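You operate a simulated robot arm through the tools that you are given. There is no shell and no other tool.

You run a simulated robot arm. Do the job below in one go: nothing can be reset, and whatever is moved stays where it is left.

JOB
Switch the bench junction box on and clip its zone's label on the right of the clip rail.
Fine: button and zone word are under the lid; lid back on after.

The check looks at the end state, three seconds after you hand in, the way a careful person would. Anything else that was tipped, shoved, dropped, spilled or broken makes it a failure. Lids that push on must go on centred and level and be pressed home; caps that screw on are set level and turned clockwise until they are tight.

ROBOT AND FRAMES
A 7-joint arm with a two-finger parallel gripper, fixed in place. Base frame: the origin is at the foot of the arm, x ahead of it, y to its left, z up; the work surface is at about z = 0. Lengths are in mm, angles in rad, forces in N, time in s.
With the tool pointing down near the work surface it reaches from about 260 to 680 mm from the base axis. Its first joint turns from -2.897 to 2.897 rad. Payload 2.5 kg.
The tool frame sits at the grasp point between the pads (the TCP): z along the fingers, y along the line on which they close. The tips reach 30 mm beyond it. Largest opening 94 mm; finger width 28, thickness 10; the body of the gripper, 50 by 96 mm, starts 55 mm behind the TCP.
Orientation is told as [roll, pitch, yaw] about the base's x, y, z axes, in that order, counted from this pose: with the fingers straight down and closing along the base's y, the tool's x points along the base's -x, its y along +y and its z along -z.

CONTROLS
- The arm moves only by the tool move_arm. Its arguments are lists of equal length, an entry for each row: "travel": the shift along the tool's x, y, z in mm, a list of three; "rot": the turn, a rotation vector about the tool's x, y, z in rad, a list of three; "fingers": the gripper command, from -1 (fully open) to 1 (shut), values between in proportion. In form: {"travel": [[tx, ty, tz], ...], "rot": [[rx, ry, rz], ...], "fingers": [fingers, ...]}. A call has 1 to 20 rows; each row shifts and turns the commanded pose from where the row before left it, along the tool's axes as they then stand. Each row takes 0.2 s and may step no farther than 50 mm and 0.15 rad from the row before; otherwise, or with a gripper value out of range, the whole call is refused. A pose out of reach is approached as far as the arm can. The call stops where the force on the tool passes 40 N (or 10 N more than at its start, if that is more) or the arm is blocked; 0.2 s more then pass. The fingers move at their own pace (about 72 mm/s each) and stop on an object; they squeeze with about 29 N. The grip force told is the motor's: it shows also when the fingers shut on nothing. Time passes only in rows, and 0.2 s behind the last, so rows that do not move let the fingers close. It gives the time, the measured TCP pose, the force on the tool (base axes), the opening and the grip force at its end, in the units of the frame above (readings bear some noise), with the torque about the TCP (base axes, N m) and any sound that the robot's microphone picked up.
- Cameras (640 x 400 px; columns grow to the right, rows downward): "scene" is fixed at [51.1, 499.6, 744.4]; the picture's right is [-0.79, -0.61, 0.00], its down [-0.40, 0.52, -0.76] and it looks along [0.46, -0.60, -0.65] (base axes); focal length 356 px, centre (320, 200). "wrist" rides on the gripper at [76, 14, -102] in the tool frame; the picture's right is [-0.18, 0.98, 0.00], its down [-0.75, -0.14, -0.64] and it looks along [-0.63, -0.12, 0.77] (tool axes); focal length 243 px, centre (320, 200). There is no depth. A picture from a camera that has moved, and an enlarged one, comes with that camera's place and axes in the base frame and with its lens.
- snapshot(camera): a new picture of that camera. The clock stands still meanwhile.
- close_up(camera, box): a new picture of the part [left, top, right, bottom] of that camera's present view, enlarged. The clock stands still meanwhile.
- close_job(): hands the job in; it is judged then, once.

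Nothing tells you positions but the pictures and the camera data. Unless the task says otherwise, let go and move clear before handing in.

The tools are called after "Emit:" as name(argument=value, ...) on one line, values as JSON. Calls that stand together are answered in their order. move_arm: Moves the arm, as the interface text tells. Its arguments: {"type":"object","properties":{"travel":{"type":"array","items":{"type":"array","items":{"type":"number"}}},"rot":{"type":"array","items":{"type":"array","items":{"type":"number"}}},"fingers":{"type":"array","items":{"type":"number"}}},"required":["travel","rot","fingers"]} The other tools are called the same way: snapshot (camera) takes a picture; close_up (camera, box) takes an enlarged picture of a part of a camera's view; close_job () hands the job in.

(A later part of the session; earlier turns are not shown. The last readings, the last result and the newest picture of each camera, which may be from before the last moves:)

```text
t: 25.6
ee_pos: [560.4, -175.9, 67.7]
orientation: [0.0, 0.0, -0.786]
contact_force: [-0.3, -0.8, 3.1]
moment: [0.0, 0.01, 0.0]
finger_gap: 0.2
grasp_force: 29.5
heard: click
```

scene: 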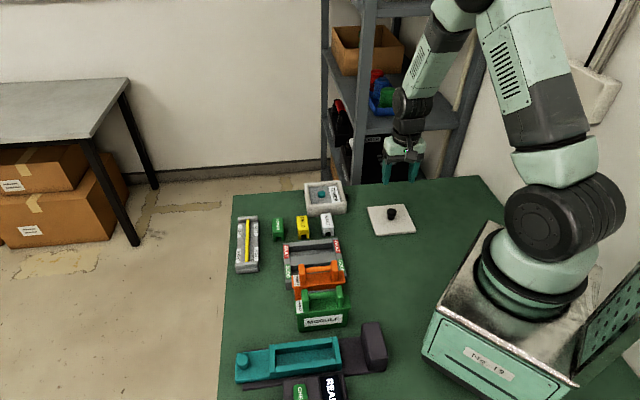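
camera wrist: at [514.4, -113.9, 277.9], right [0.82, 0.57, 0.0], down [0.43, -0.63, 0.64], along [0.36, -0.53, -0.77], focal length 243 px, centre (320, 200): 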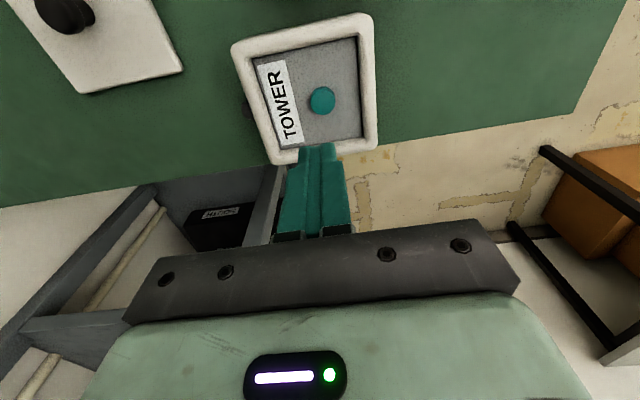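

I heard a click at light force. I'll back off and see whether the box shows it is on.

Emit:
move_arm(travel=[[0, 0, -3], [0, 0, -10], [0, 0, -30], [0, 0, -40], [0, 0, -30], [0, 0, 0]], rot=[[0, 0, 0], [0, 0, 0], [0, 0, 0], [0, 0, 0], [0, 0, 0], [0, 0, 0]], fingers=[1, 1, 1, 1, 1, 1])

Emit:
close_up(camera="scene", box=[295, 165, 355, 220])

Emit:
close_up(camera="wrist", box=[230, 0, 400, 180])

```text
t: 27.0
ee_pos: [561.2, -175.0, 181.3]
orientation: [0.0, -0.001, -0.785]
contact_force: [-0.4, -0.2, -0.1]
moment: [0.01, 0.0, -0.04]
finger_gap: 0.0
grasp_force: 28.9
```

```text
7.27 times, centred on (325, 192) of scene
camera zoom: at [51.1, 499.6, 744.4], right [-0.79, -0.61, 0.0], down [-0.4, 0.52, -0.76], along [0.46, -0.6, -0.65], focal length 2589 px, centre (284, 254)
```

zoom: 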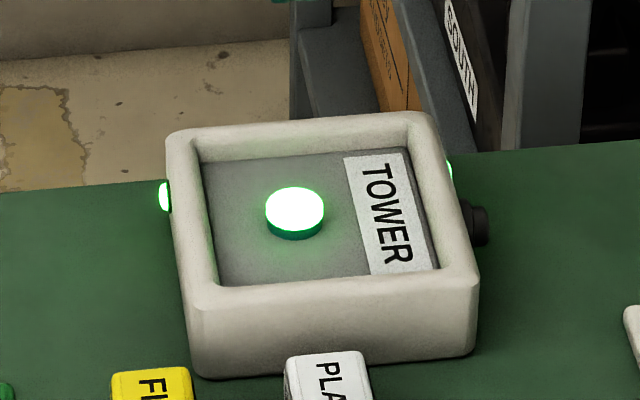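

```text
2.22 times, centred on (315, 90) of wrist
camera zoom: at [517.4, -112.0, 284.0], right [0.82, 0.57, 0.0], down [0.43, -0.63, 0.64], along [0.36, -0.53, -0.77], focal length 539 px, centre (331, 444)
```

zoom: 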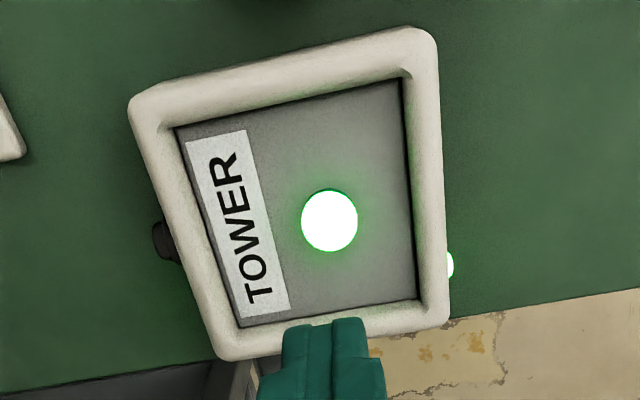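

The button is lit green and a side lamp is on too, so the box is switched on. Next I'll go back for the lid.

Emit:
move_arm(travel=[[17.5, -32.6, 0], [17.5, -32.6, 0], [17.5, -32.6, 0], [17.5, -32.6, 0], [17.5, -32.6, 0], [17.6, -32.6, 0], [0, 0, 30], [0, 0, 30], [0, 0, 0]], rot=[[0, 0, 0], [0, 0, 0], [0, 0, 0], [0, 0, 0], [0, 0, 0], [0, 0, 0], [0, 0, 0], [0, 0, 0], [0, 0, 0]], fingers=[1, 0.5, 0, -0.2, -0.2, -0.2, -0.2, -0.2, -0.2])

Emit:
close_up(camera="wrist", box=[220, 20, 420, 200])

```text
t: 29.0
ee_pos: [350.2, -240.0, 120.1]
orientation: [-0.001, 0.001, -0.784]
contact_force: [-0.1, 0.7, 0.4]
moment: [-0.01, 0.0, 0.05]
finger_gap: 56.3
grasp_force: 0.1
```

```text
2.22 times, centred on (320, 110) of wrist
camera zoom: at [307.1, -177.2, 221.9], right [0.82, 0.57, 0.0], down [0.43, -0.63, 0.64], along [0.36, -0.53, -0.77], focal length 539 px, centre (320, 400)
```

zoom: 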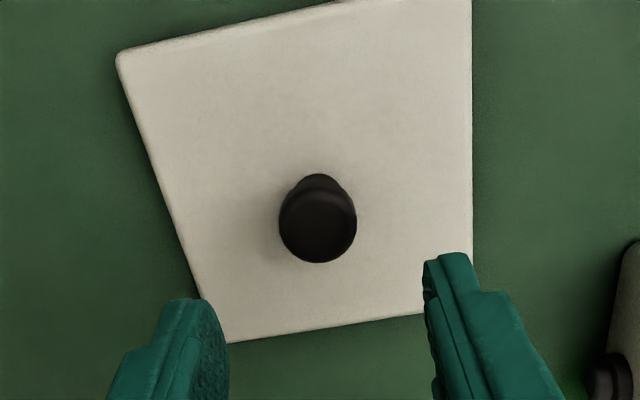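

The knob is almost centred under the gripper. I'll lower further and check the centring before closing.

Emit:
move_arm(travel=[[0, -0.5, 25], [0, 0, 25], [0, 0, 15], [0, 0, 5], [0, 0, 0]], rot=[[0, 0, 0], [0, 0, 0], [0, 0, 0], [0, 0, 0], [0, 0, 0]], fingers=[-0.2, -0.2, 0, 0.1, 0.2])

Emit:
close_up(camera="wrist", box=[240, 120, 400, 220])

```text
t: 30.2
ee_pos: [348.0, -239.9, 49.5]
orientation: [-0.001, -0.001, -0.785]
contact_force: [0.3, 0.1, 0.1]
moment: [-0.02, -0.01, -0.01]
finger_gap: 37.6
grasp_force: 0.1
```

```text
4.00 times, centred on (320, 170) of wrist
camera zoom: at [303.2, -176.8, 151.9], right [0.82, 0.57, 0.0], down [0.43, -0.63, 0.64], along [0.36, -0.53, -0.77], focal length 970 px, centre (320, 320)
```

zoom: 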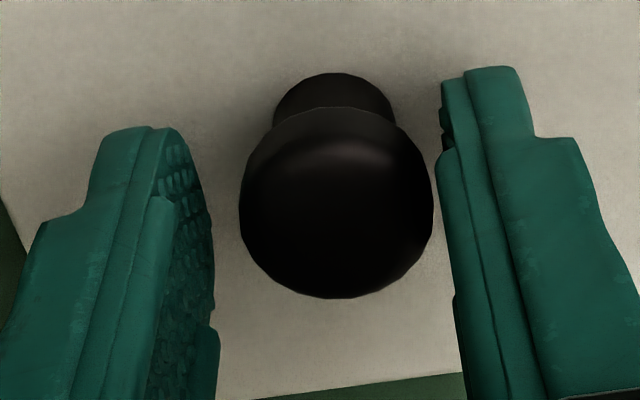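

Emit:
move_arm(travel=[[-0.7, 2, 3], [0, 0, 0]], rot=[[0, 0, 0], [0, 0, 0]], fingers=[0.2, 0.2])

Emit:
close_up(camera="wrist", box=[240, 120, 400, 220])

```text
t: 30.8
ee_pos: [349.5, -237.4, 46.7]
orientation: [-0.001, -0.001, -0.785]
contact_force: [-0.2, 0.4, 0.8]
moment: [-0.01, 0.01, 0.02]
finger_gap: 37.5
grasp_force: 0.1
```

```text
4.00 times, centred on (320, 170) of wrist
camera zoom: at [305.4, -175.2, 149.4], right [0.82, 0.57, 0.0], down [0.43, -0.63, 0.64], along [0.36, -0.53, -0.77], focal length 970 px, centre (320, 320)
```

zoom: 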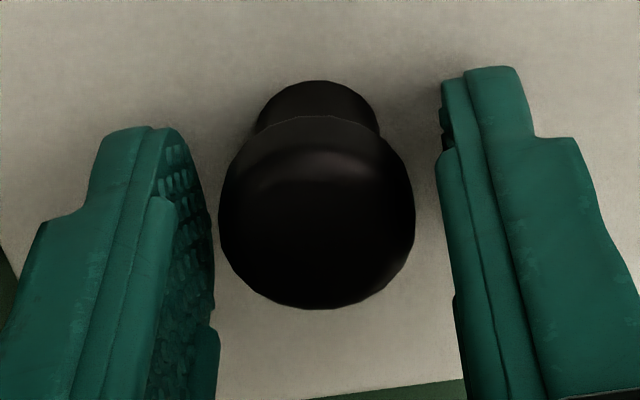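

Emit:
move_arm(travel=[[0, -0.5, 1.5], [0, 0, 0], [0, 0, 0], [0, 0, 0], [0, 0, 0]], rot=[[0, 0, 0], [0, 0, 0], [0, 0, 0], [0, 0, 0], [0, 0, 0]], fingers=[0.3, 0.6, 1, 1, 1])

Emit:
close_up(camera="wrist", box=[160, 0, 480, 220])

```text
t: 32.0
ee_pos: [348.9, -239.0, 45.1]
orientation: [0.0, -0.001, -0.785]
contact_force: [-2.0, 1.4, 4.1]
moment: [0.03, 0.06, -0.02]
finger_gap: 26.7
grasp_force: 28.8
```

```text
1.82 times, centred on (320, 110) of wrist
camera zoom: at [305.2, -176.1, 148.3], right [0.82, 0.57, 0.0], down [0.43, -0.63, 0.64], along [0.36, -0.53, -0.77], focal length 441 px, centre (320, 364)
```

zoom: 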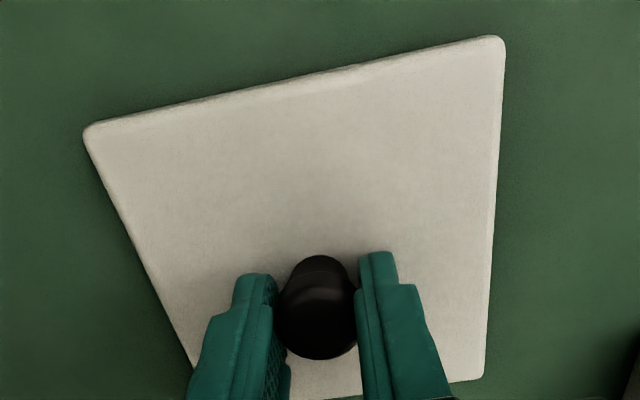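

I have the lid gripped just as before. I'll lift it and carry it back over the box, aiming for the seated pose recorded earlier, TCP (553.0, -182.5).

Emit:
move_arm(travel=[[0, 0, -10], [0, 0, -30], [0, 0, -40], [0, 0, -30], [0, 0, 0], [-15, 26.1, 0], [-15, 26.1, 0], [-15, 26.1, 0], [-15, 26.1, 0], [-15, 26.1, 0], [-15, 26.1, 0], [-14.5, 26.2, 0], [0, 0, 0], [0, 0, 0]], rot=[[0, 0, 0], [0, 0, 0], [0, 0, 0], [0, 0, 0], [0, 0, 0], [0, 0, 0], [0, 0, 0], [0, 0, 0], [0, 0, 0], [0, 0, 0], [0, 0, 0], [0, 0, 0], [0, 0, 0], [0, 0, 0]], fingers=[1, 1, 1, 1, 1, 1, 1, 1, 1, 1, 1, 1, 1, 1])

Emit:
snapshot(camera="wrist")

Emit:
close_up(camera="scene", box=[280, 110, 370, 220])

```text
t: 35.0
ee_pos: [551.4, -181.6, 156.2]
orientation: [-0.001, 0.001, -0.785]
contact_force: [0.9, 0.4, -0.5]
moment: [-0.02, -0.01, 0.0]
finger_gap: 27.3
grasp_force: 29.3
```

```text
taken
camera wrist: at [507.0, -118.4, 258.7], right [0.82, 0.57, 0.0], down [0.43, -0.63, 0.64], along [0.36, -0.53, -0.77], focal length 243 px, centre (320, 200)
```

wrist: 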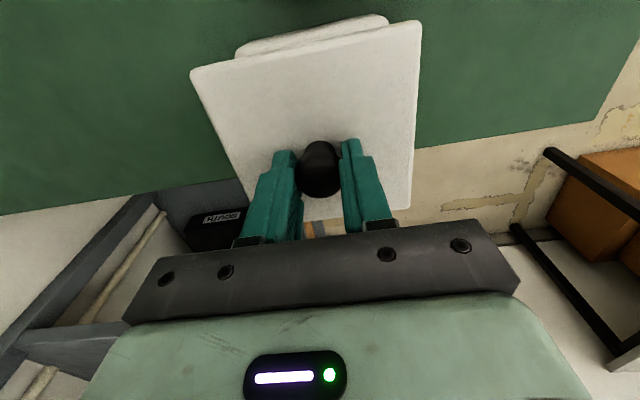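

```text
3.64 times, centred on (325, 165) of scene
camera zoom: at [51.1, 499.6, 744.4], right [-0.79, -0.61, 0.0], down [-0.4, 0.52, -0.76], along [0.46, -0.6, -0.65], focal length 1294 px, centre (302, 327)
```

zoom: 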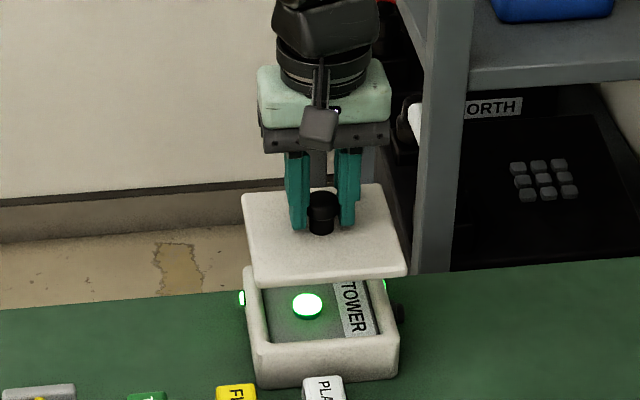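

The lid is over the box. I'll lower it to about 10 mm above the seat and fine-tune the alignment.

Emit:
move_arm(travel=[[0, 0, 20], [0, 0, 20], [0, 0, 15], [0, 0, 0], [0, 0, 0]], rot=[[0, 0, 0], [0, 0, 0], [0, 0, 0], [0, 0, 0], [0, 0, 0]], fingers=[1, 1, 1, 1, 1])

Emit:
close_up(camera="wrist", box=[160, 0, 480, 220])

Emit:
close_up(camera="scene", box=[290, 150, 360, 220])

```text
t: 36.2
ee_pos: [550.4, -182.1, 101.3]
orientation: [0.001, 0.0, -0.784]
contact_force: [0.4, -0.5, -0.5]
moment: [-0.02, -0.01, -0.02]
finger_gap: 27.4
grasp_force: 28.8
```

```text
1.82 times, centred on (320, 110) of wrist
camera zoom: at [506.9, -119.3, 204.2], right [0.82, 0.57, 0.0], down [0.43, -0.63, 0.64], along [0.36, -0.53, -0.77], focal length 441 px, centre (320, 364)
```

zoom: 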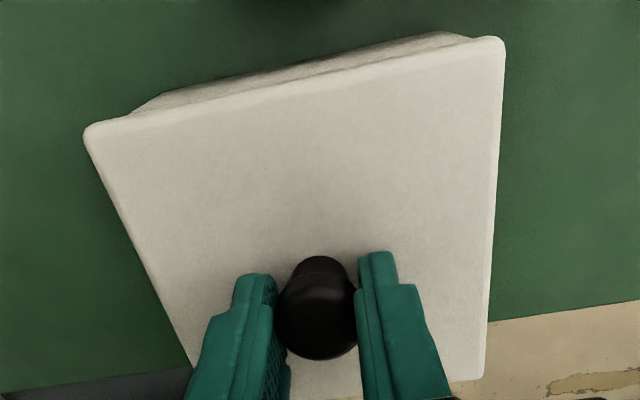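

```text
5.71 times, centred on (325, 185) of scene
camera zoom: at [51.1, 499.6, 744.4], right [-0.79, -0.61, 0.0], down [-0.4, 0.52, -0.76], along [0.46, -0.6, -0.65], focal length 2034 px, centre (291, 286)
```

zoom: 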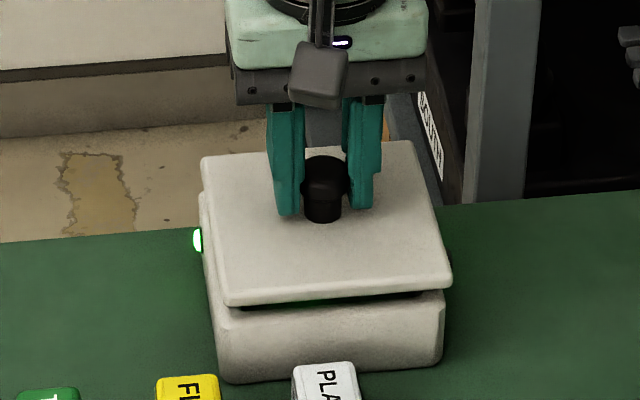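

Emit:
move_arm(travel=[[-1.8, 1.4, 2], [0, 0, 1], [0, 0, 0]], rot=[[0, 0, 0], [0, 0, 0], [0, 0, 0]], fingers=[1, 1, 1])

Emit:
close_up(camera="wrist", box=[160, 0, 480, 220])

Emit:
close_up(camera="scene", box=[290, 150, 360, 220])

```text
t: 37.0
ee_pos: [552.2, -183.3, 98.1]
orientation: [0.0, 0.001, -0.784]
contact_force: [0.2, -0.5, -1.1]
moment: [-0.01, 0.0, 0.0]
finger_gap: 27.0
grasp_force: 29.1
```

```text
1.82 times, centred on (320, 110) of wrist
camera zoom: at [509.1, -119.7, 200.3], right [0.82, 0.57, 0.0], down [0.43, -0.63, 0.64], along [0.36, -0.53, -0.77], focal length 441 px, centre (320, 364)
```

zoom: 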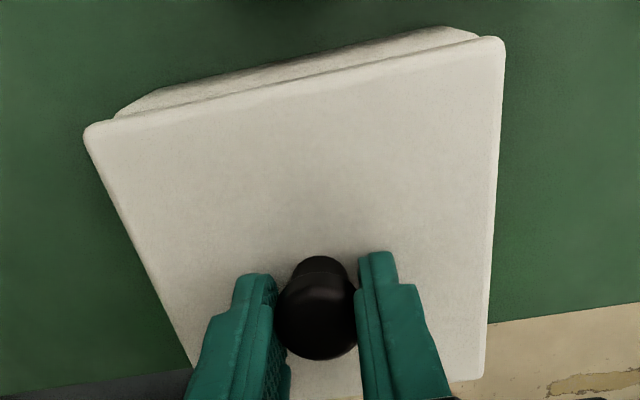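

```text
5.71 times, centred on (325, 185) of scene
camera zoom: at [51.1, 499.6, 744.4], right [-0.79, -0.61, 0.0], down [-0.4, 0.52, -0.76], along [0.46, -0.6, -0.65], focal length 2034 px, centre (291, 286)
```

zoom: 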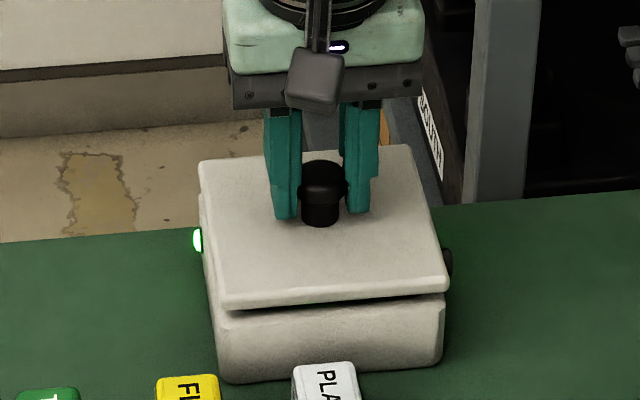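

The lid lines up with the recorded seat to within about half a millimetre. I'll lower it slowly.

Emit:
move_arm(travel=[[0, 0, 2], [0, 0, 2], [0, 0, 1], [0, 0, 0]], rot=[[0, 0, 0], [0, 0, 0], [0, 0, 0], [0, 0, 0]], fingers=[1, 1, 1, 1])

Emit:
close_up(camera="wrist", box=[160, 0, 480, 220])

Emit:
close_up(camera="scene", box=[290, 150, 360, 220])

```text
t: 38.0
ee_pos: [554.9, -184.6, 92.3]
orientation: [-0.001, -0.001, -0.785]
contact_force: [-0.3, -0.2, -2.0]
moment: [0.01, -0.03, -0.03]
finger_gap: 26.9
grasp_force: 28.9
```

```text
1.82 times, centred on (320, 110) of wrist
camera zoom: at [510.4, -120.7, 195.4], right [0.82, 0.57, 0.0], down [0.43, -0.63, 0.64], along [0.36, -0.53, -0.77], focal length 441 px, centre (320, 364)
```

zoom: 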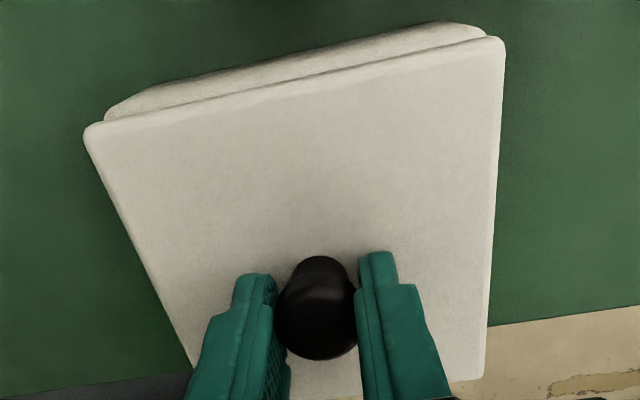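

```text
5.71 times, centred on (325, 185) of scene
camera zoom: at [51.1, 499.6, 744.4], right [-0.79, -0.61, 0.0], down [-0.4, 0.52, -0.76], along [0.46, -0.6, -0.65], focal length 2034 px, centre (291, 286)
```

zoom: 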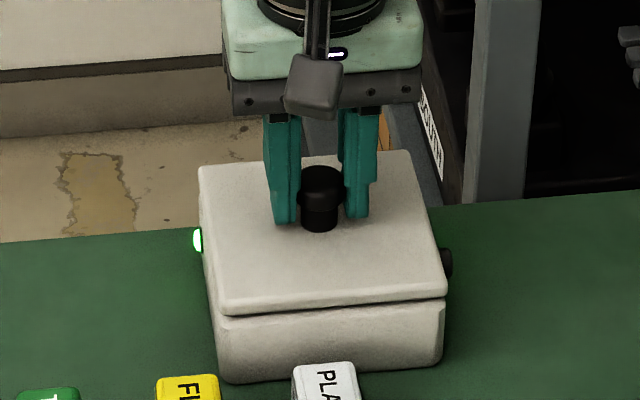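

Emit:
move_arm(travel=[[2.1, 0, 0], [0, 0, 0]], rot=[[0, 0, 0], [0, 0, 0]], fingers=[1, 1])

Emit:
close_up(camera="wrist", box=[160, 0, 480, 220])

Emit:
close_up(camera="scene", box=[290, 150, 360, 220])

```text
t: 38.6
ee_pos: [552.8, -181.7, 93.5]
orientation: [0.001, 0.0, -0.785]
contact_force: [-0.3, 0.3, -1.2]
moment: [-0.01, 0.02, 0.0]
finger_gap: 27.1
grasp_force: 28.8
```

```text
1.82 times, centred on (320, 110) of wrist
camera zoom: at [509.1, -118.8, 195.4], right [0.82, 0.57, 0.0], down [0.43, -0.63, 0.64], along [0.36, -0.53, -0.77], focal length 441 px, centre (320, 364)
```

zoom: 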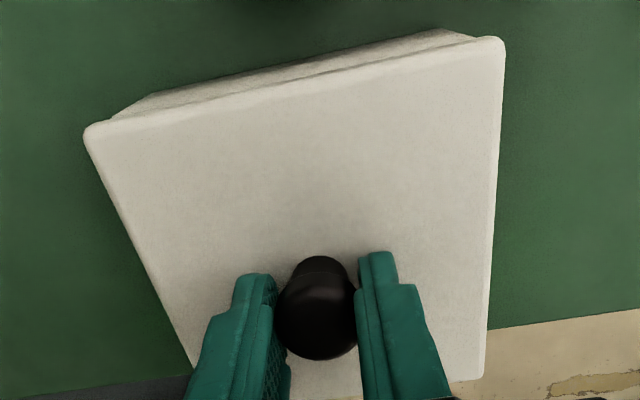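

```text
5.71 times, centred on (325, 185) of scene
camera zoom: at [51.1, 499.6, 744.4], right [-0.79, -0.61, 0.0], down [-0.4, 0.52, -0.76], along [0.46, -0.6, -0.65], focal length 2034 px, centre (291, 286)
```

zoom: 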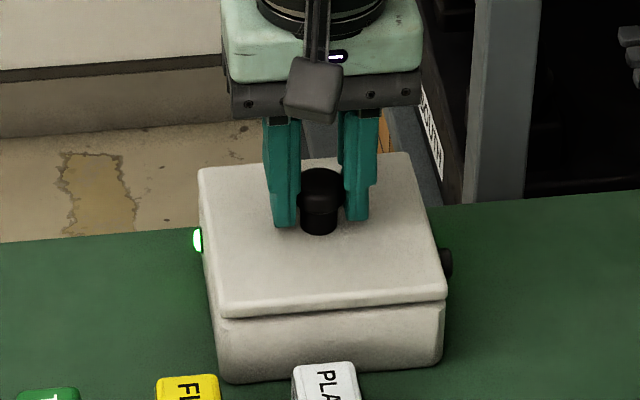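

Emit:
move_arm(travel=[[-0.3, 0, 1.5], [0, 0, 1], [0, 0, 0]], rot=[[0, 0, 0], [0, 0, 0], [0, 0, 0]], fingers=[1, 1, 1])

Emit:
close_up(camera="scene", box=[290, 150, 360, 220])

Emit:
snapshot(camera="wrist")

```text
t: 39.4
ee_pos: [552.4, -182.6, 90.7]
orientation: [0.001, 0.002, -0.785]
contact_force: [1.0, 0.3, -1.3]
moment: [-0.02, 0.0, -0.01]
finger_gap: 27.1
grasp_force: 28.9
```

```text
5.71 times, centred on (325, 185) of scene
camera zoom: at [51.1, 499.6, 744.4], right [-0.79, -0.61, 0.0], down [-0.4, 0.52, -0.76], along [0.46, -0.6, -0.65], focal length 2034 px, centre (291, 286)
```

zoom: 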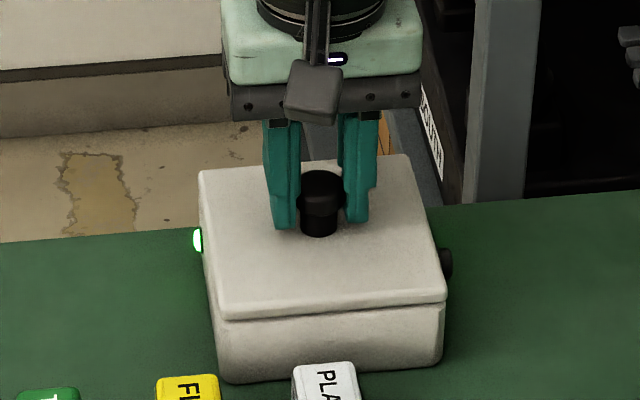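

```text
taken
camera wrist: at [509.5, -119.3, 193.5], right [0.82, 0.57, 0.0], down [0.43, -0.63, 0.64], along [0.36, -0.53, -0.77], focal length 243 px, centre (320, 200)
```

wrist: 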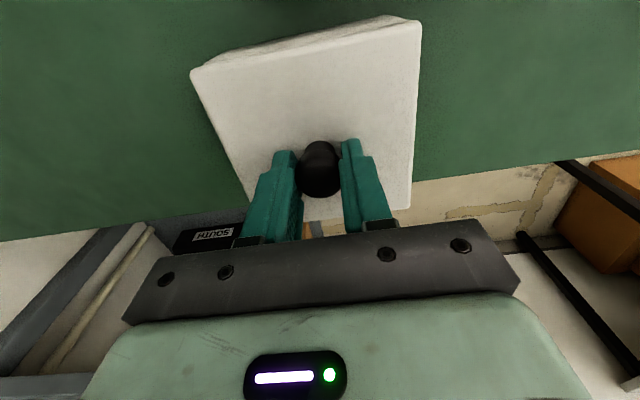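

Alignment matches the original seated view. I'll press down gently until there is firm contact.

Emit:
move_arm(travel=[[0, 0, 1], [0, 0, 0.8], [0, 0, 0.7], [0, 0, 0]], rot=[[0, 0, 0], [0, 0, 0], [0, 0, 0], [0, 0, 0]], fingers=[1, 1, 1, 1])

Emit:
close_up(camera="scene", box=[290, 150, 360, 220])

```text
t: 40.4
ee_pos: [553.3, -181.9, 91.4]
orientation: [-0.001, -0.002, -0.785]
contact_force: [-3.0, 1.1, 5.2]
moment: [-0.19, 0.09, 0.05]
finger_gap: 26.8
grasp_force: 28.7
heard: snap
stopped in row 4: the force on the tool passed its limit at 41 N (the readings are from after the stop); the commanded pose is now the measured one
```

```text
5.71 times, centred on (325, 185) of scene
camera zoom: at [51.1, 499.6, 744.4], right [-0.79, -0.61, 0.0], down [-0.4, 0.52, -0.76], along [0.46, -0.6, -0.65], focal length 2034 px, centre (291, 286)
```

zoom: 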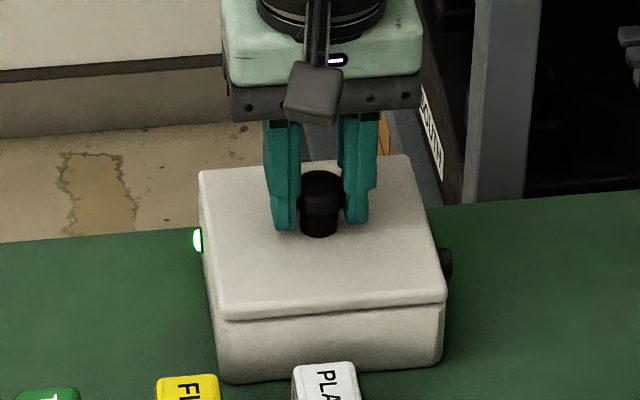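

I heard a snap as the lid seated. I'll open the fingers, rise and inspect it.

Emit:
move_arm(travel=[[0, 0, 0], [0, 0, 0], [0, 0, 0], [0, 0, -15], [0, 0, -30], [0, 0, -40], [0, 0, 0]], rot=[[0, 0, 0], [0, 0, 0], [0, 0, 0], [0, 0, 0], [0, 0, 0], [0, 0, 0], [0, 0, 0]], fingers=[0.2, -0.2, -0.2, -0.2, -0.2, -0.2, -0.2])

Emit:
close_up(camera="wrist", box=[230, 0, 400, 180])

Emit:
close_up(camera="scene", box=[290, 160, 360, 220])

```text
t: 42.0
ee_pos: [552.5, -183.0, 173.3]
orientation: [-0.001, 0.0, -0.786]
contact_force: [-0.4, -0.2, 0.2]
moment: [0.01, -0.02, -0.01]
finger_gap: 56.5
grasp_force: 0.0
```

```text
2.22 times, centred on (315, 90) of wrist
camera zoom: at [509.2, -119.7, 275.9], right [0.82, 0.57, 0.0], down [0.43, -0.63, 0.64], along [0.36, -0.53, -0.77], focal length 539 px, centre (331, 444)
```

zoom: 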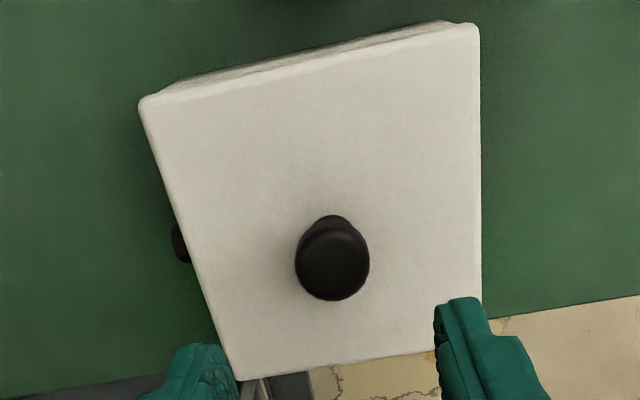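

```text
6.67 times, centred on (325, 190) of scene
camera zoom: at [51.1, 499.6, 744.4], right [-0.79, -0.61, 0.0], down [-0.4, 0.52, -0.76], along [0.46, -0.6, -0.65], focal length 2373 px, centre (287, 267)
```

zoom: 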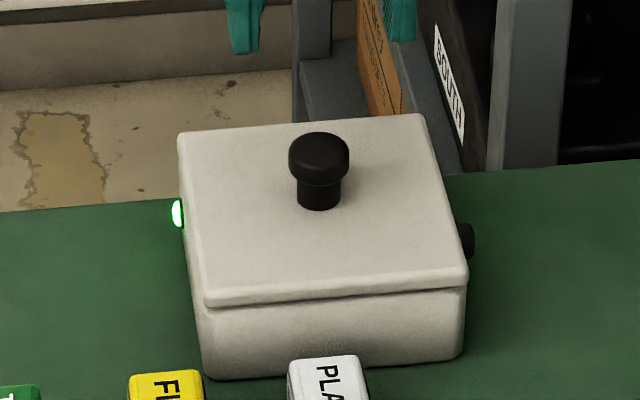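

Emit:
close_up(camera="scene", box=[290, 160, 360, 230])

Emit:
snapshot(camera="wrist")

```text
5.71 times, centred on (325, 195) of scene
camera zoom: at [51.1, 499.6, 744.4], right [-0.79, -0.61, 0.0], down [-0.4, 0.52, -0.76], along [0.46, -0.6, -0.65], focal length 2034 px, centre (291, 229)
```

zoom: 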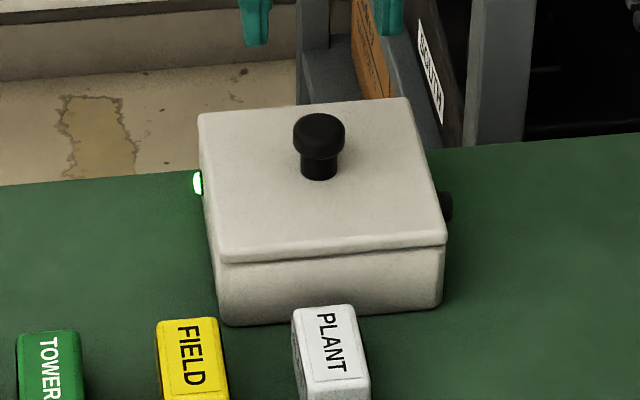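

```text
taken
camera wrist: at [509.2, -119.7, 275.9], right [0.82, 0.57, 0.0], down [0.43, -0.63, 0.64], along [0.36, -0.53, -0.77], focal length 243 px, centre (320, 200)
```

wrist: 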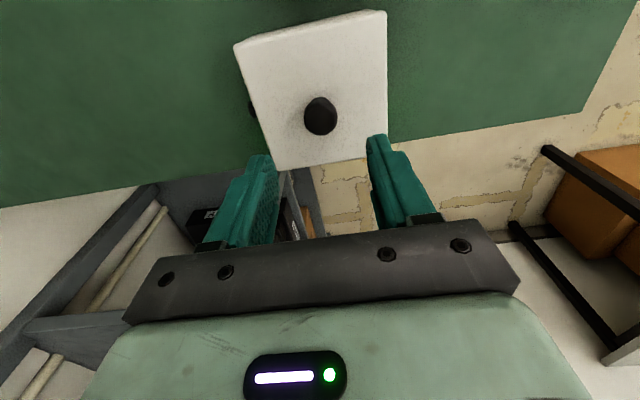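

The lid looks identical to how it started, and the side lamp is on. Next is the TOWER label, so I'll move above it near (566, 4).

Emit:
move_arm(travel=[[20.5, 23.6, 0], [20.5, 23.6, 0], [20.5, 23.6, 0], [20.5, 23.6, 0], [20.5, 23.6, 0], [20.5, 23.6, 0], [0, 0, 0]], rot=[[0, 0, 0], [0, 0, 0], [0, 0, 0], [0, 0, 0], [0, 0, 0], [0, 0, 0], [0, 0, 0]], fingers=[-0.2, -0.2, -0.2, -0.2, -0.2, -0.2, -0.2])

Emit:
snapshot(camera="wrist")

Emit:
close_up(camera="wrist", box=[250, 20, 420, 160])

```text
t: 43.6
ee_pos: [565.4, -0.4, 176.1]
orientation: [0.0, -0.002, -0.786]
contact_force: [0.1, -0.9, -0.3]
moment: [-0.03, -0.03, 0.0]
finger_gap: 56.4
grasp_force: 0.1
```

```text
taken
camera wrist: at [522.2, 64.2, 277.9], right [0.82, 0.57, 0.0], down [0.43, -0.63, 0.64], along [0.36, -0.53, -0.77], focal length 243 px, centre (320, 200)
```

wrist: 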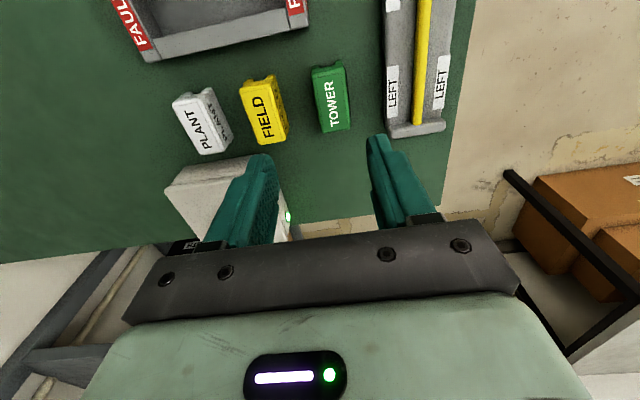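

```text
2.86 times, centred on (335, 90) of wrist
camera zoom: at [522.2, 64.2, 277.9], right [0.82, 0.57, 0.0], down [0.43, -0.63, 0.64], along [0.36, -0.53, -0.77], focal length 693 px, centre (277, 514)
```

zoom: 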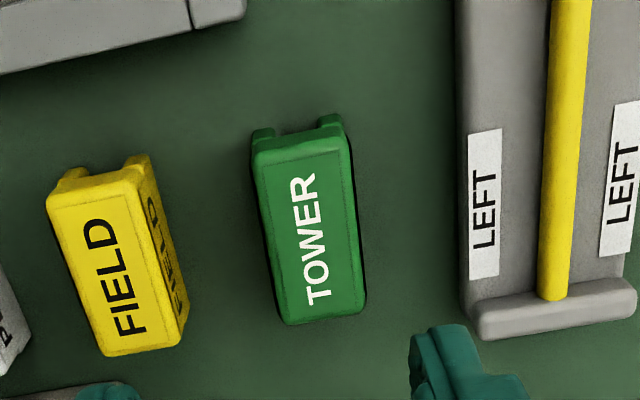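

TOWER lies along the tool's x axis, offset about (-6, +11) mm in the tool frame. It is about 58 by 31 mm with its top near z = 31. I'll shift over it, lower partway and check.

Emit:
move_arm(travel=[[-6.2, 11.4, 0], [0, 0, 30], [0, 0, 30], [0, 0, 20], [0, 0, 0]], rot=[[0, 0, 0], [0, 0, 0], [0, 0, 0], [0, 0, 0], [0, 0, 0]], fingers=[-0.1, -0.1, -0.1, -0.1, -0.1])

Emit:
close_up(camera="wrist", box=[200, 40, 440, 220])

Emit:
close_up(camera="scene", box=[220, 170, 320, 270])

```text
t: 44.8
ee_pos: [577.7, 8.5, 91.6]
orientation: [0.002, -0.002, -0.786]
contact_force: [0.1, 0.6, -0.1]
moment: [-0.01, 0.01, 0.0]
finger_gap: 51.6
grasp_force: 0.0
```

```text
2.22 times, centred on (320, 130) of wrist
camera zoom: at [534.4, 70.8, 195.4], right [0.82, 0.57, 0.0], down [0.43, -0.63, 0.64], along [0.36, -0.53, -0.77], focal length 539 px, centre (320, 356)
```

zoom: 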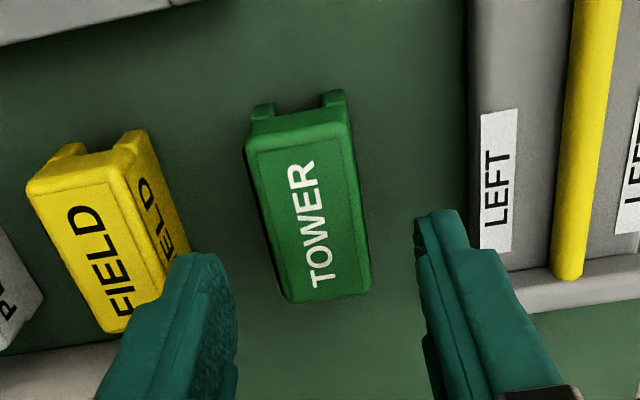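

```text
4.00 times, centred on (270, 220) of scene
camera zoom: at [51.1, 499.6, 744.4], right [-0.79, -0.61, 0.0], down [-0.4, 0.52, -0.76], along [0.46, -0.6, -0.65], focal length 1424 px, centre (520, 120)
```

zoom: 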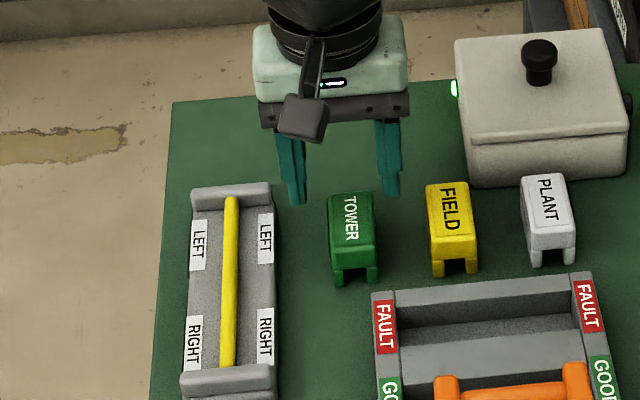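

Emit:
move_arm(travel=[[-1.9, -1.9, 15], [0, 0, 17], [0, 0, 0]], rot=[[0, 0, 0], [0, 0, 0], [0, 0, 0]], fingers=[-0.1, -0.1, -0.1])

Emit:
close_up(camera="wrist", box=[220, 60, 420, 220])

Emit:
close_up(camera="scene", box=[240, 190, 320, 250])

```text
t: 45.6
ee_pos: [579.9, 4.9, 62.7]
orientation: [-0.001, 0.0, -0.785]
contact_force: [-0.6, -0.8, 0.2]
moment: [-0.03, -0.01, -0.02]
finger_gap: 52.0
grasp_force: 0.0
```

```text
2.50 times, centred on (320, 140) of wrist
camera zoom: at [535.5, 68.0, 164.6], right [0.82, 0.57, 0.0], down [0.43, -0.63, 0.64], along [0.36, -0.53, -0.77], focal length 606 px, centre (320, 350)
```

zoom: 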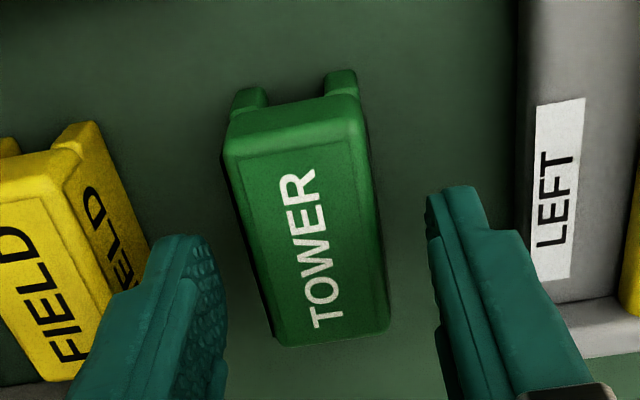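

```text
6.67 times, centred on (280, 220) of scene
camera zoom: at [51.1, 499.6, 744.4], right [-0.79, -0.61, 0.0], down [-0.4, 0.52, -0.76], along [0.46, -0.6, -0.65], focal length 2373 px, centre (587, 67)
```

zoom: 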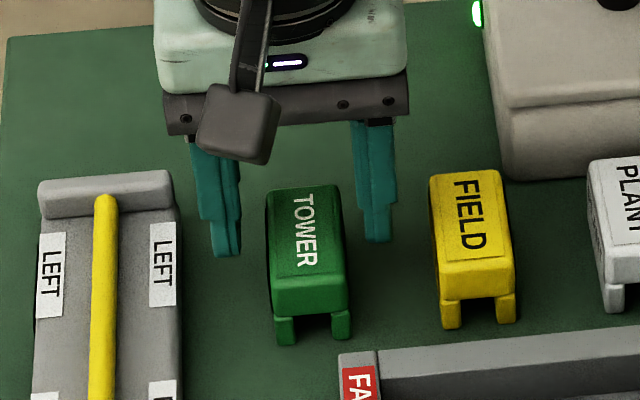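

TOWER is centred to about 1 mm. I'll lower the tips to about 14 mm above the bench and close on the upper part of the label.

Emit:
move_arm(travel=[[-0.5, -1.1, 9], [0, 0, 9], [0, 0, 0]], rot=[[0, 0, 0], [0, 0, 0], [0, 0, 0]], fingers=[-0.05, 0, 0.05])

Emit:
close_up(camera="wrist", box=[220, 80, 420, 240])

Emit:
close_up(camera="scene", box=[240, 190, 320, 250])

```text
t: 46.4
ee_pos: [579.1, 3.4, 45.2]
orientation: [0.0, -0.001, -0.786]
contact_force: [0.1, -0.4, -0.6]
moment: [-0.02, 0.02, 0.02]
finger_gap: 44.8
grasp_force: 0.1
```

```text
2.50 times, centred on (320, 160) of wrist
camera zoom: at [534.4, 67.3, 148.2], right [0.82, 0.57, 0.0], down [0.43, -0.63, 0.64], along [0.36, -0.53, -0.77], focal length 606 px, centre (320, 300)
```

zoom: 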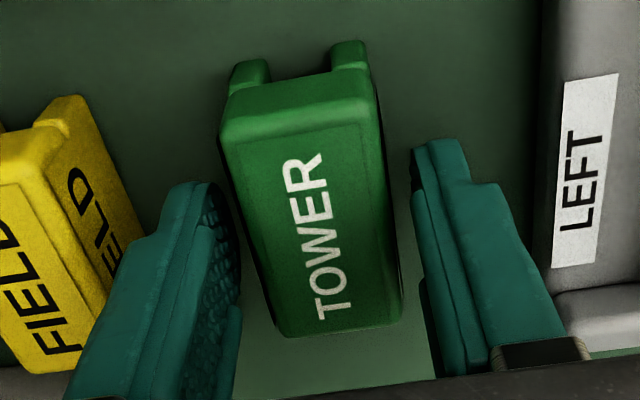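

```text
6.67 times, centred on (280, 220) of scene
camera zoom: at [51.1, 499.6, 744.4], right [-0.79, -0.61, 0.0], down [-0.4, 0.52, -0.76], along [0.46, -0.6, -0.65], focal length 2373 px, centre (587, 67)
```

zoom: 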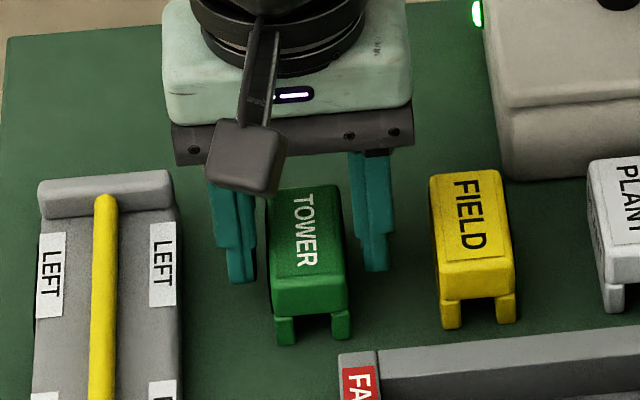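

It's well centred, so I'll close on the label.

Emit:
move_arm(travel=[[0, 0, 0], [0, 0, 0], [0, 0, 0], [0, 0, 0]], rot=[[0, 0, 0], [0, 0, 0], [0, 0, 0], [0, 0, 0]], fingers=[0.25, 0.6, 1, 1])

Emit:
close_up(camera="wrist", box=[220, 80, 420, 240])

```text
t: 47.4
ee_pos: [578.6, 5.1, 46.1]
orientation: [0.0, -0.002, -0.785]
contact_force: [-0.8, 0.3, -0.3]
moment: [0.02, -0.01, 0.01]
finger_gap: 30.7
grasp_force: 28.6
```

```text
2.50 times, centred on (320, 160) of wrist
camera zoom: at [534.4, 67.3, 148.3], right [0.82, 0.57, 0.0], down [0.43, -0.63, 0.64], along [0.36, -0.53, -0.77], focal length 606 px, centre (320, 300)
```

zoom: 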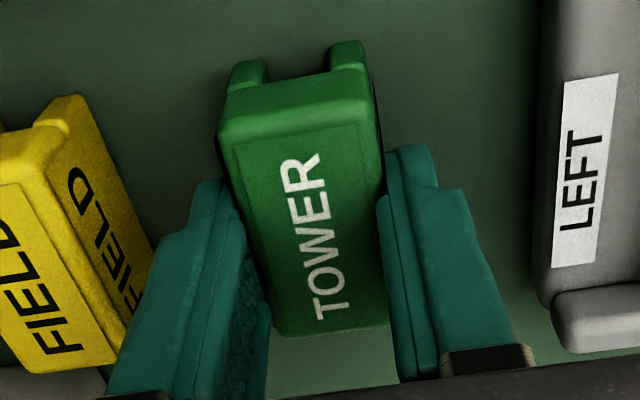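

TOWER is held at a 30.7 mm gap. I'll lift it and move over the RIGHT end of the rail to view the rail before placing it.

Emit:
move_arm(travel=[[0, 0, -10], [0, 0, -30], [0, 0, -40], [0, 0, -25], [22.2, 20.9, 0], [22.2, 20.9, 0], [22.2, 20.9, 0], [22.2, 20.9, 0], [0, 0, 0]], rot=[[0, 0, 0], [0, 0, 0], [0, 0, 0], [0, 0, 0], [0, 0, 0], [0, 0, 0], [0, 0, 0], [0, 0, 0], [0, 0, 0]], fingers=[1, 1, 1, 1, 1, 1, 1, 1, 1])

Emit:
snapshot(camera="wrist")

Emit:
snapshot(camera="scene")

```text
t: 49.4
ee_pos: [573.1, 127.4, 152.1]
orientation: [-0.001, -0.002, -0.784]
contact_force: [-0.4, -0.3, -0.7]
moment: [-0.03, -0.02, -0.03]
finger_gap: 30.9
grasp_force: 29.1
```

```text
taken
camera wrist: at [528.4, 192.0, 253.4], right [0.82, 0.57, 0.0], down [0.43, -0.63, 0.64], along [0.36, -0.53, -0.77], focal length 243 px, centre (320, 200)
```

wrist: 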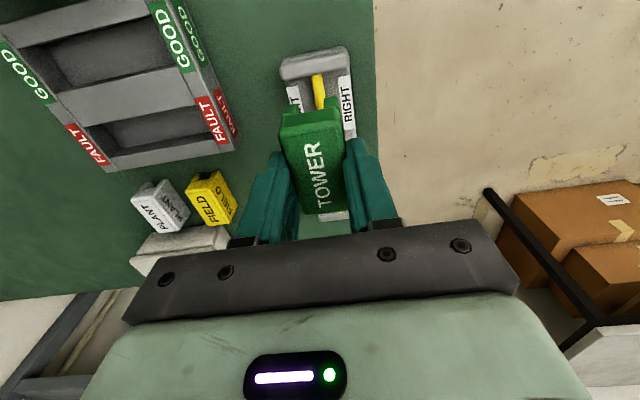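

```text
taken
```

scene: 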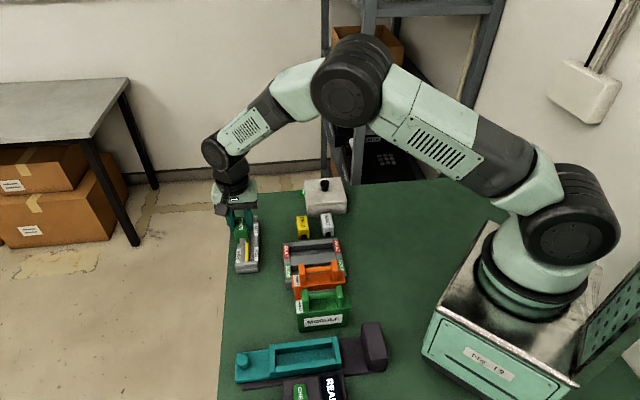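

Emit:
close_up(camera="wrist", box=[250, 30, 390, 150])

Emit:
close_up(camera="scene", box=[205, 180, 285, 280])

```text
3.33 times, centred on (320, 90) of wrist
camera zoom: at [528.4, 192.0, 253.4], right [0.82, 0.57, 0.0], down [0.43, -0.63, 0.64], along [0.36, -0.53, -0.77], focal length 809 px, centre (320, 567)
```

zoom: 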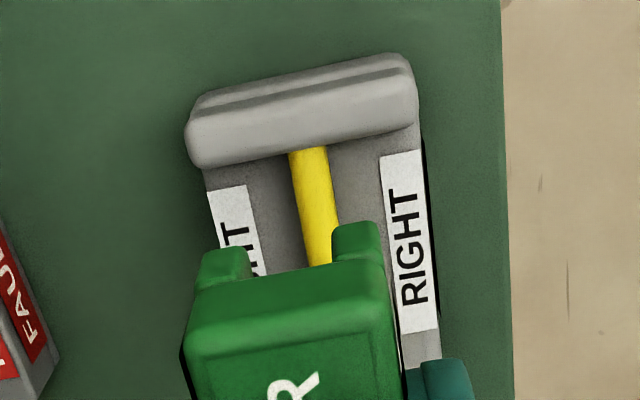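

```text
4.00 times, centred on (245, 230) of scene
camera zoom: at [51.1, 499.6, 744.4], right [-0.79, -0.61, 0.0], down [-0.4, 0.52, -0.76], along [0.46, -0.6, -0.65], focal length 1424 px, centre (620, 80)
```

zoom: 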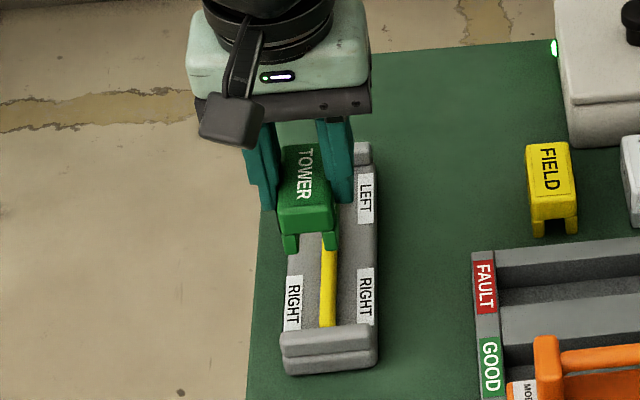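

The end block and RIGHT marks are visible and the rail is nearly parallel to the label. I need the height and centreline of the rod, so I'll zoom in further.

Emit:
close_up(camera="wrist", box=[275, 40, 365, 115])

Emit:
close_up(camera="scene", box=[225, 205, 265, 280])

```text
5.33 times, centred on (320, 78) of wrist
camera zoom: at [528.4, 192.0, 253.4], right [0.82, 0.57, 0.0], down [0.43, -0.63, 0.64], along [0.36, -0.53, -0.77], focal length 1294 px, centre (320, 853)
```

zoom: 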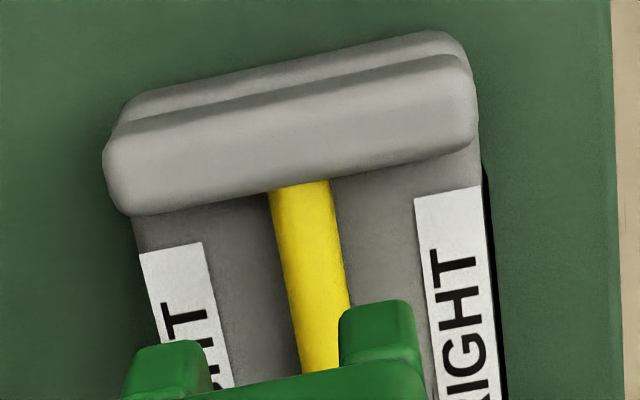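

```text
5.33 times, centred on (245, 242) of scene
camera zoom: at [51.1, 499.6, 744.4], right [-0.79, -0.61, 0.0], down [-0.4, 0.52, -0.76], along [0.46, -0.6, -0.65], focal length 1898 px, centre (720, -27)
```

zoom: 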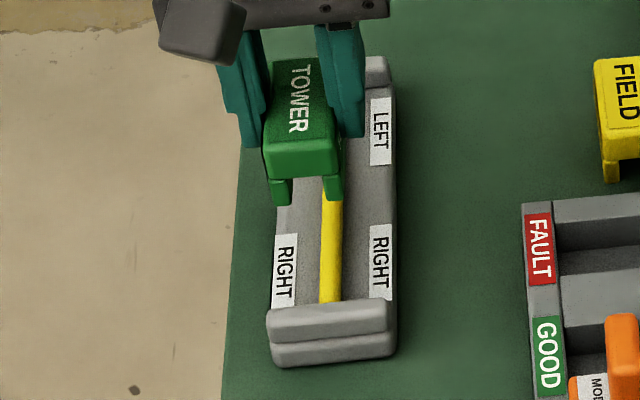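

The rod is about 1.2 mm to the +y side of the label. The centre of the RIGHT mark is about 8 mm towards -x from where I hold the label. I'll shift to match, lower to just above the rod and recheck.

Emit:
move_arm(travel=[[-8, 1.2, 15], [0, 0, 25], [0, 0, 22], [0, 0, 0]], rot=[[0, 0, 0], [0, 0, 0], [0, 0, 0], [0, 0, 0]], fingers=[1, 1, 1, 1])

Emit:
close_up(camera="wrist", box=[240, 40, 400, 160])

Emit:
close_up(camera="scene", box=[215, 200, 275, 280])

```text
t: 50.4
ee_pos: [579.2, 122.9, 90.0]
orientation: [-0.001, 0.0, -0.784]
contact_force: [0.2, 0.6, -0.3]
moment: [0.0, -0.02, -0.01]
finger_gap: 31.0
grasp_force: 28.7
```

```text
3.33 times, centred on (320, 100) of wrist
camera zoom: at [535.3, 186.0, 191.9], right [0.82, 0.57, 0.0], down [0.43, -0.63, 0.64], along [0.36, -0.53, -0.77], focal length 809 px, centre (320, 533)
```

zoom: 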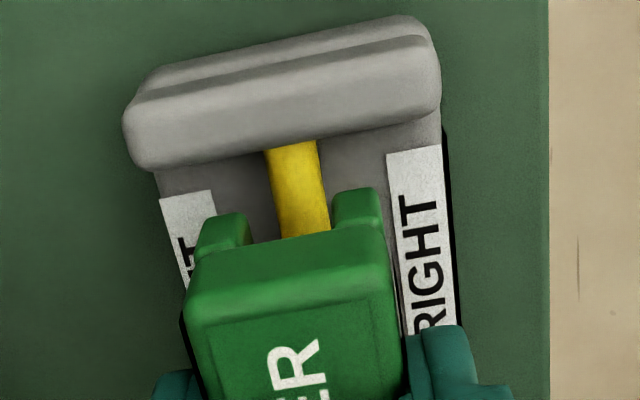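

```text
5.00 times, centred on (245, 240) of scene
camera zoom: at [51.1, 499.6, 744.4], right [-0.79, -0.61, 0.0], down [-0.4, 0.52, -0.76], along [0.46, -0.6, -0.65], focal length 1780 px, centre (695, 0)
```

zoom: 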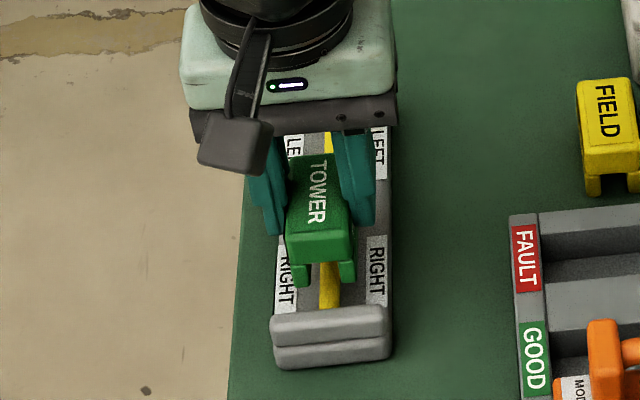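

The label now covers the RIGHT marks, with the rod about 1 mm towards +y relative to the slot. I'll correct that and lower it a bit at a time.

Emit:
move_arm(travel=[[0, 1, 5], [0, 0, 5], [0, 0, 0]], rot=[[0, 0, 0], [0, 0, 0], [0, 0, 0]], fingers=[1, 1, 1])

Emit:
close_up(camera="wrist", box=[240, 40, 400, 160])

Emit:
close_up(camera="scene", box=[225, 220, 265, 270])

```text
t: 51.2
ee_pos: [580.5, 122.7, 78.6]
orientation: [-0.001, 0.0, -0.786]
contact_force: [0.8, 0.1, -0.2]
moment: [0.0, 0.02, -0.02]
finger_gap: 31.0
grasp_force: 28.8
```

```text
3.33 times, centred on (320, 100) of wrist
camera zoom: at [537.4, 186.1, 180.7], right [0.82, 0.57, 0.0], down [0.43, -0.63, 0.64], along [0.36, -0.53, -0.77], focal length 809 px, centre (320, 533)
```

zoom: 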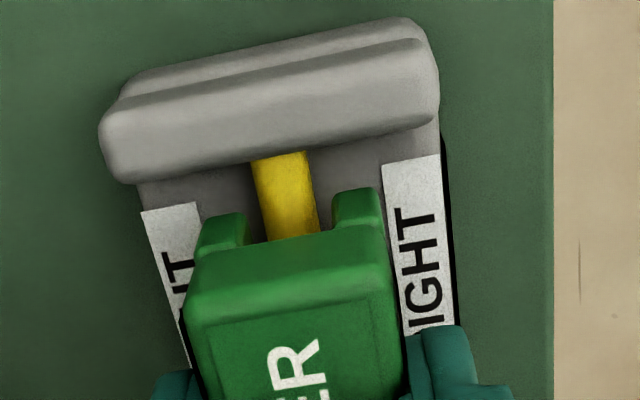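

```text
8.00 times, centred on (245, 245) of scene
camera zoom: at [51.1, 499.6, 744.4], right [-0.79, -0.61, 0.0], down [-0.4, 0.52, -0.76], along [0.46, -0.6, -0.65], focal length 2847 px, centre (920, -160)
```

zoom: 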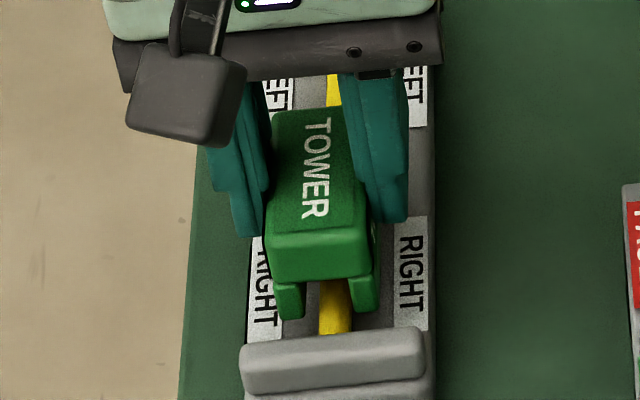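

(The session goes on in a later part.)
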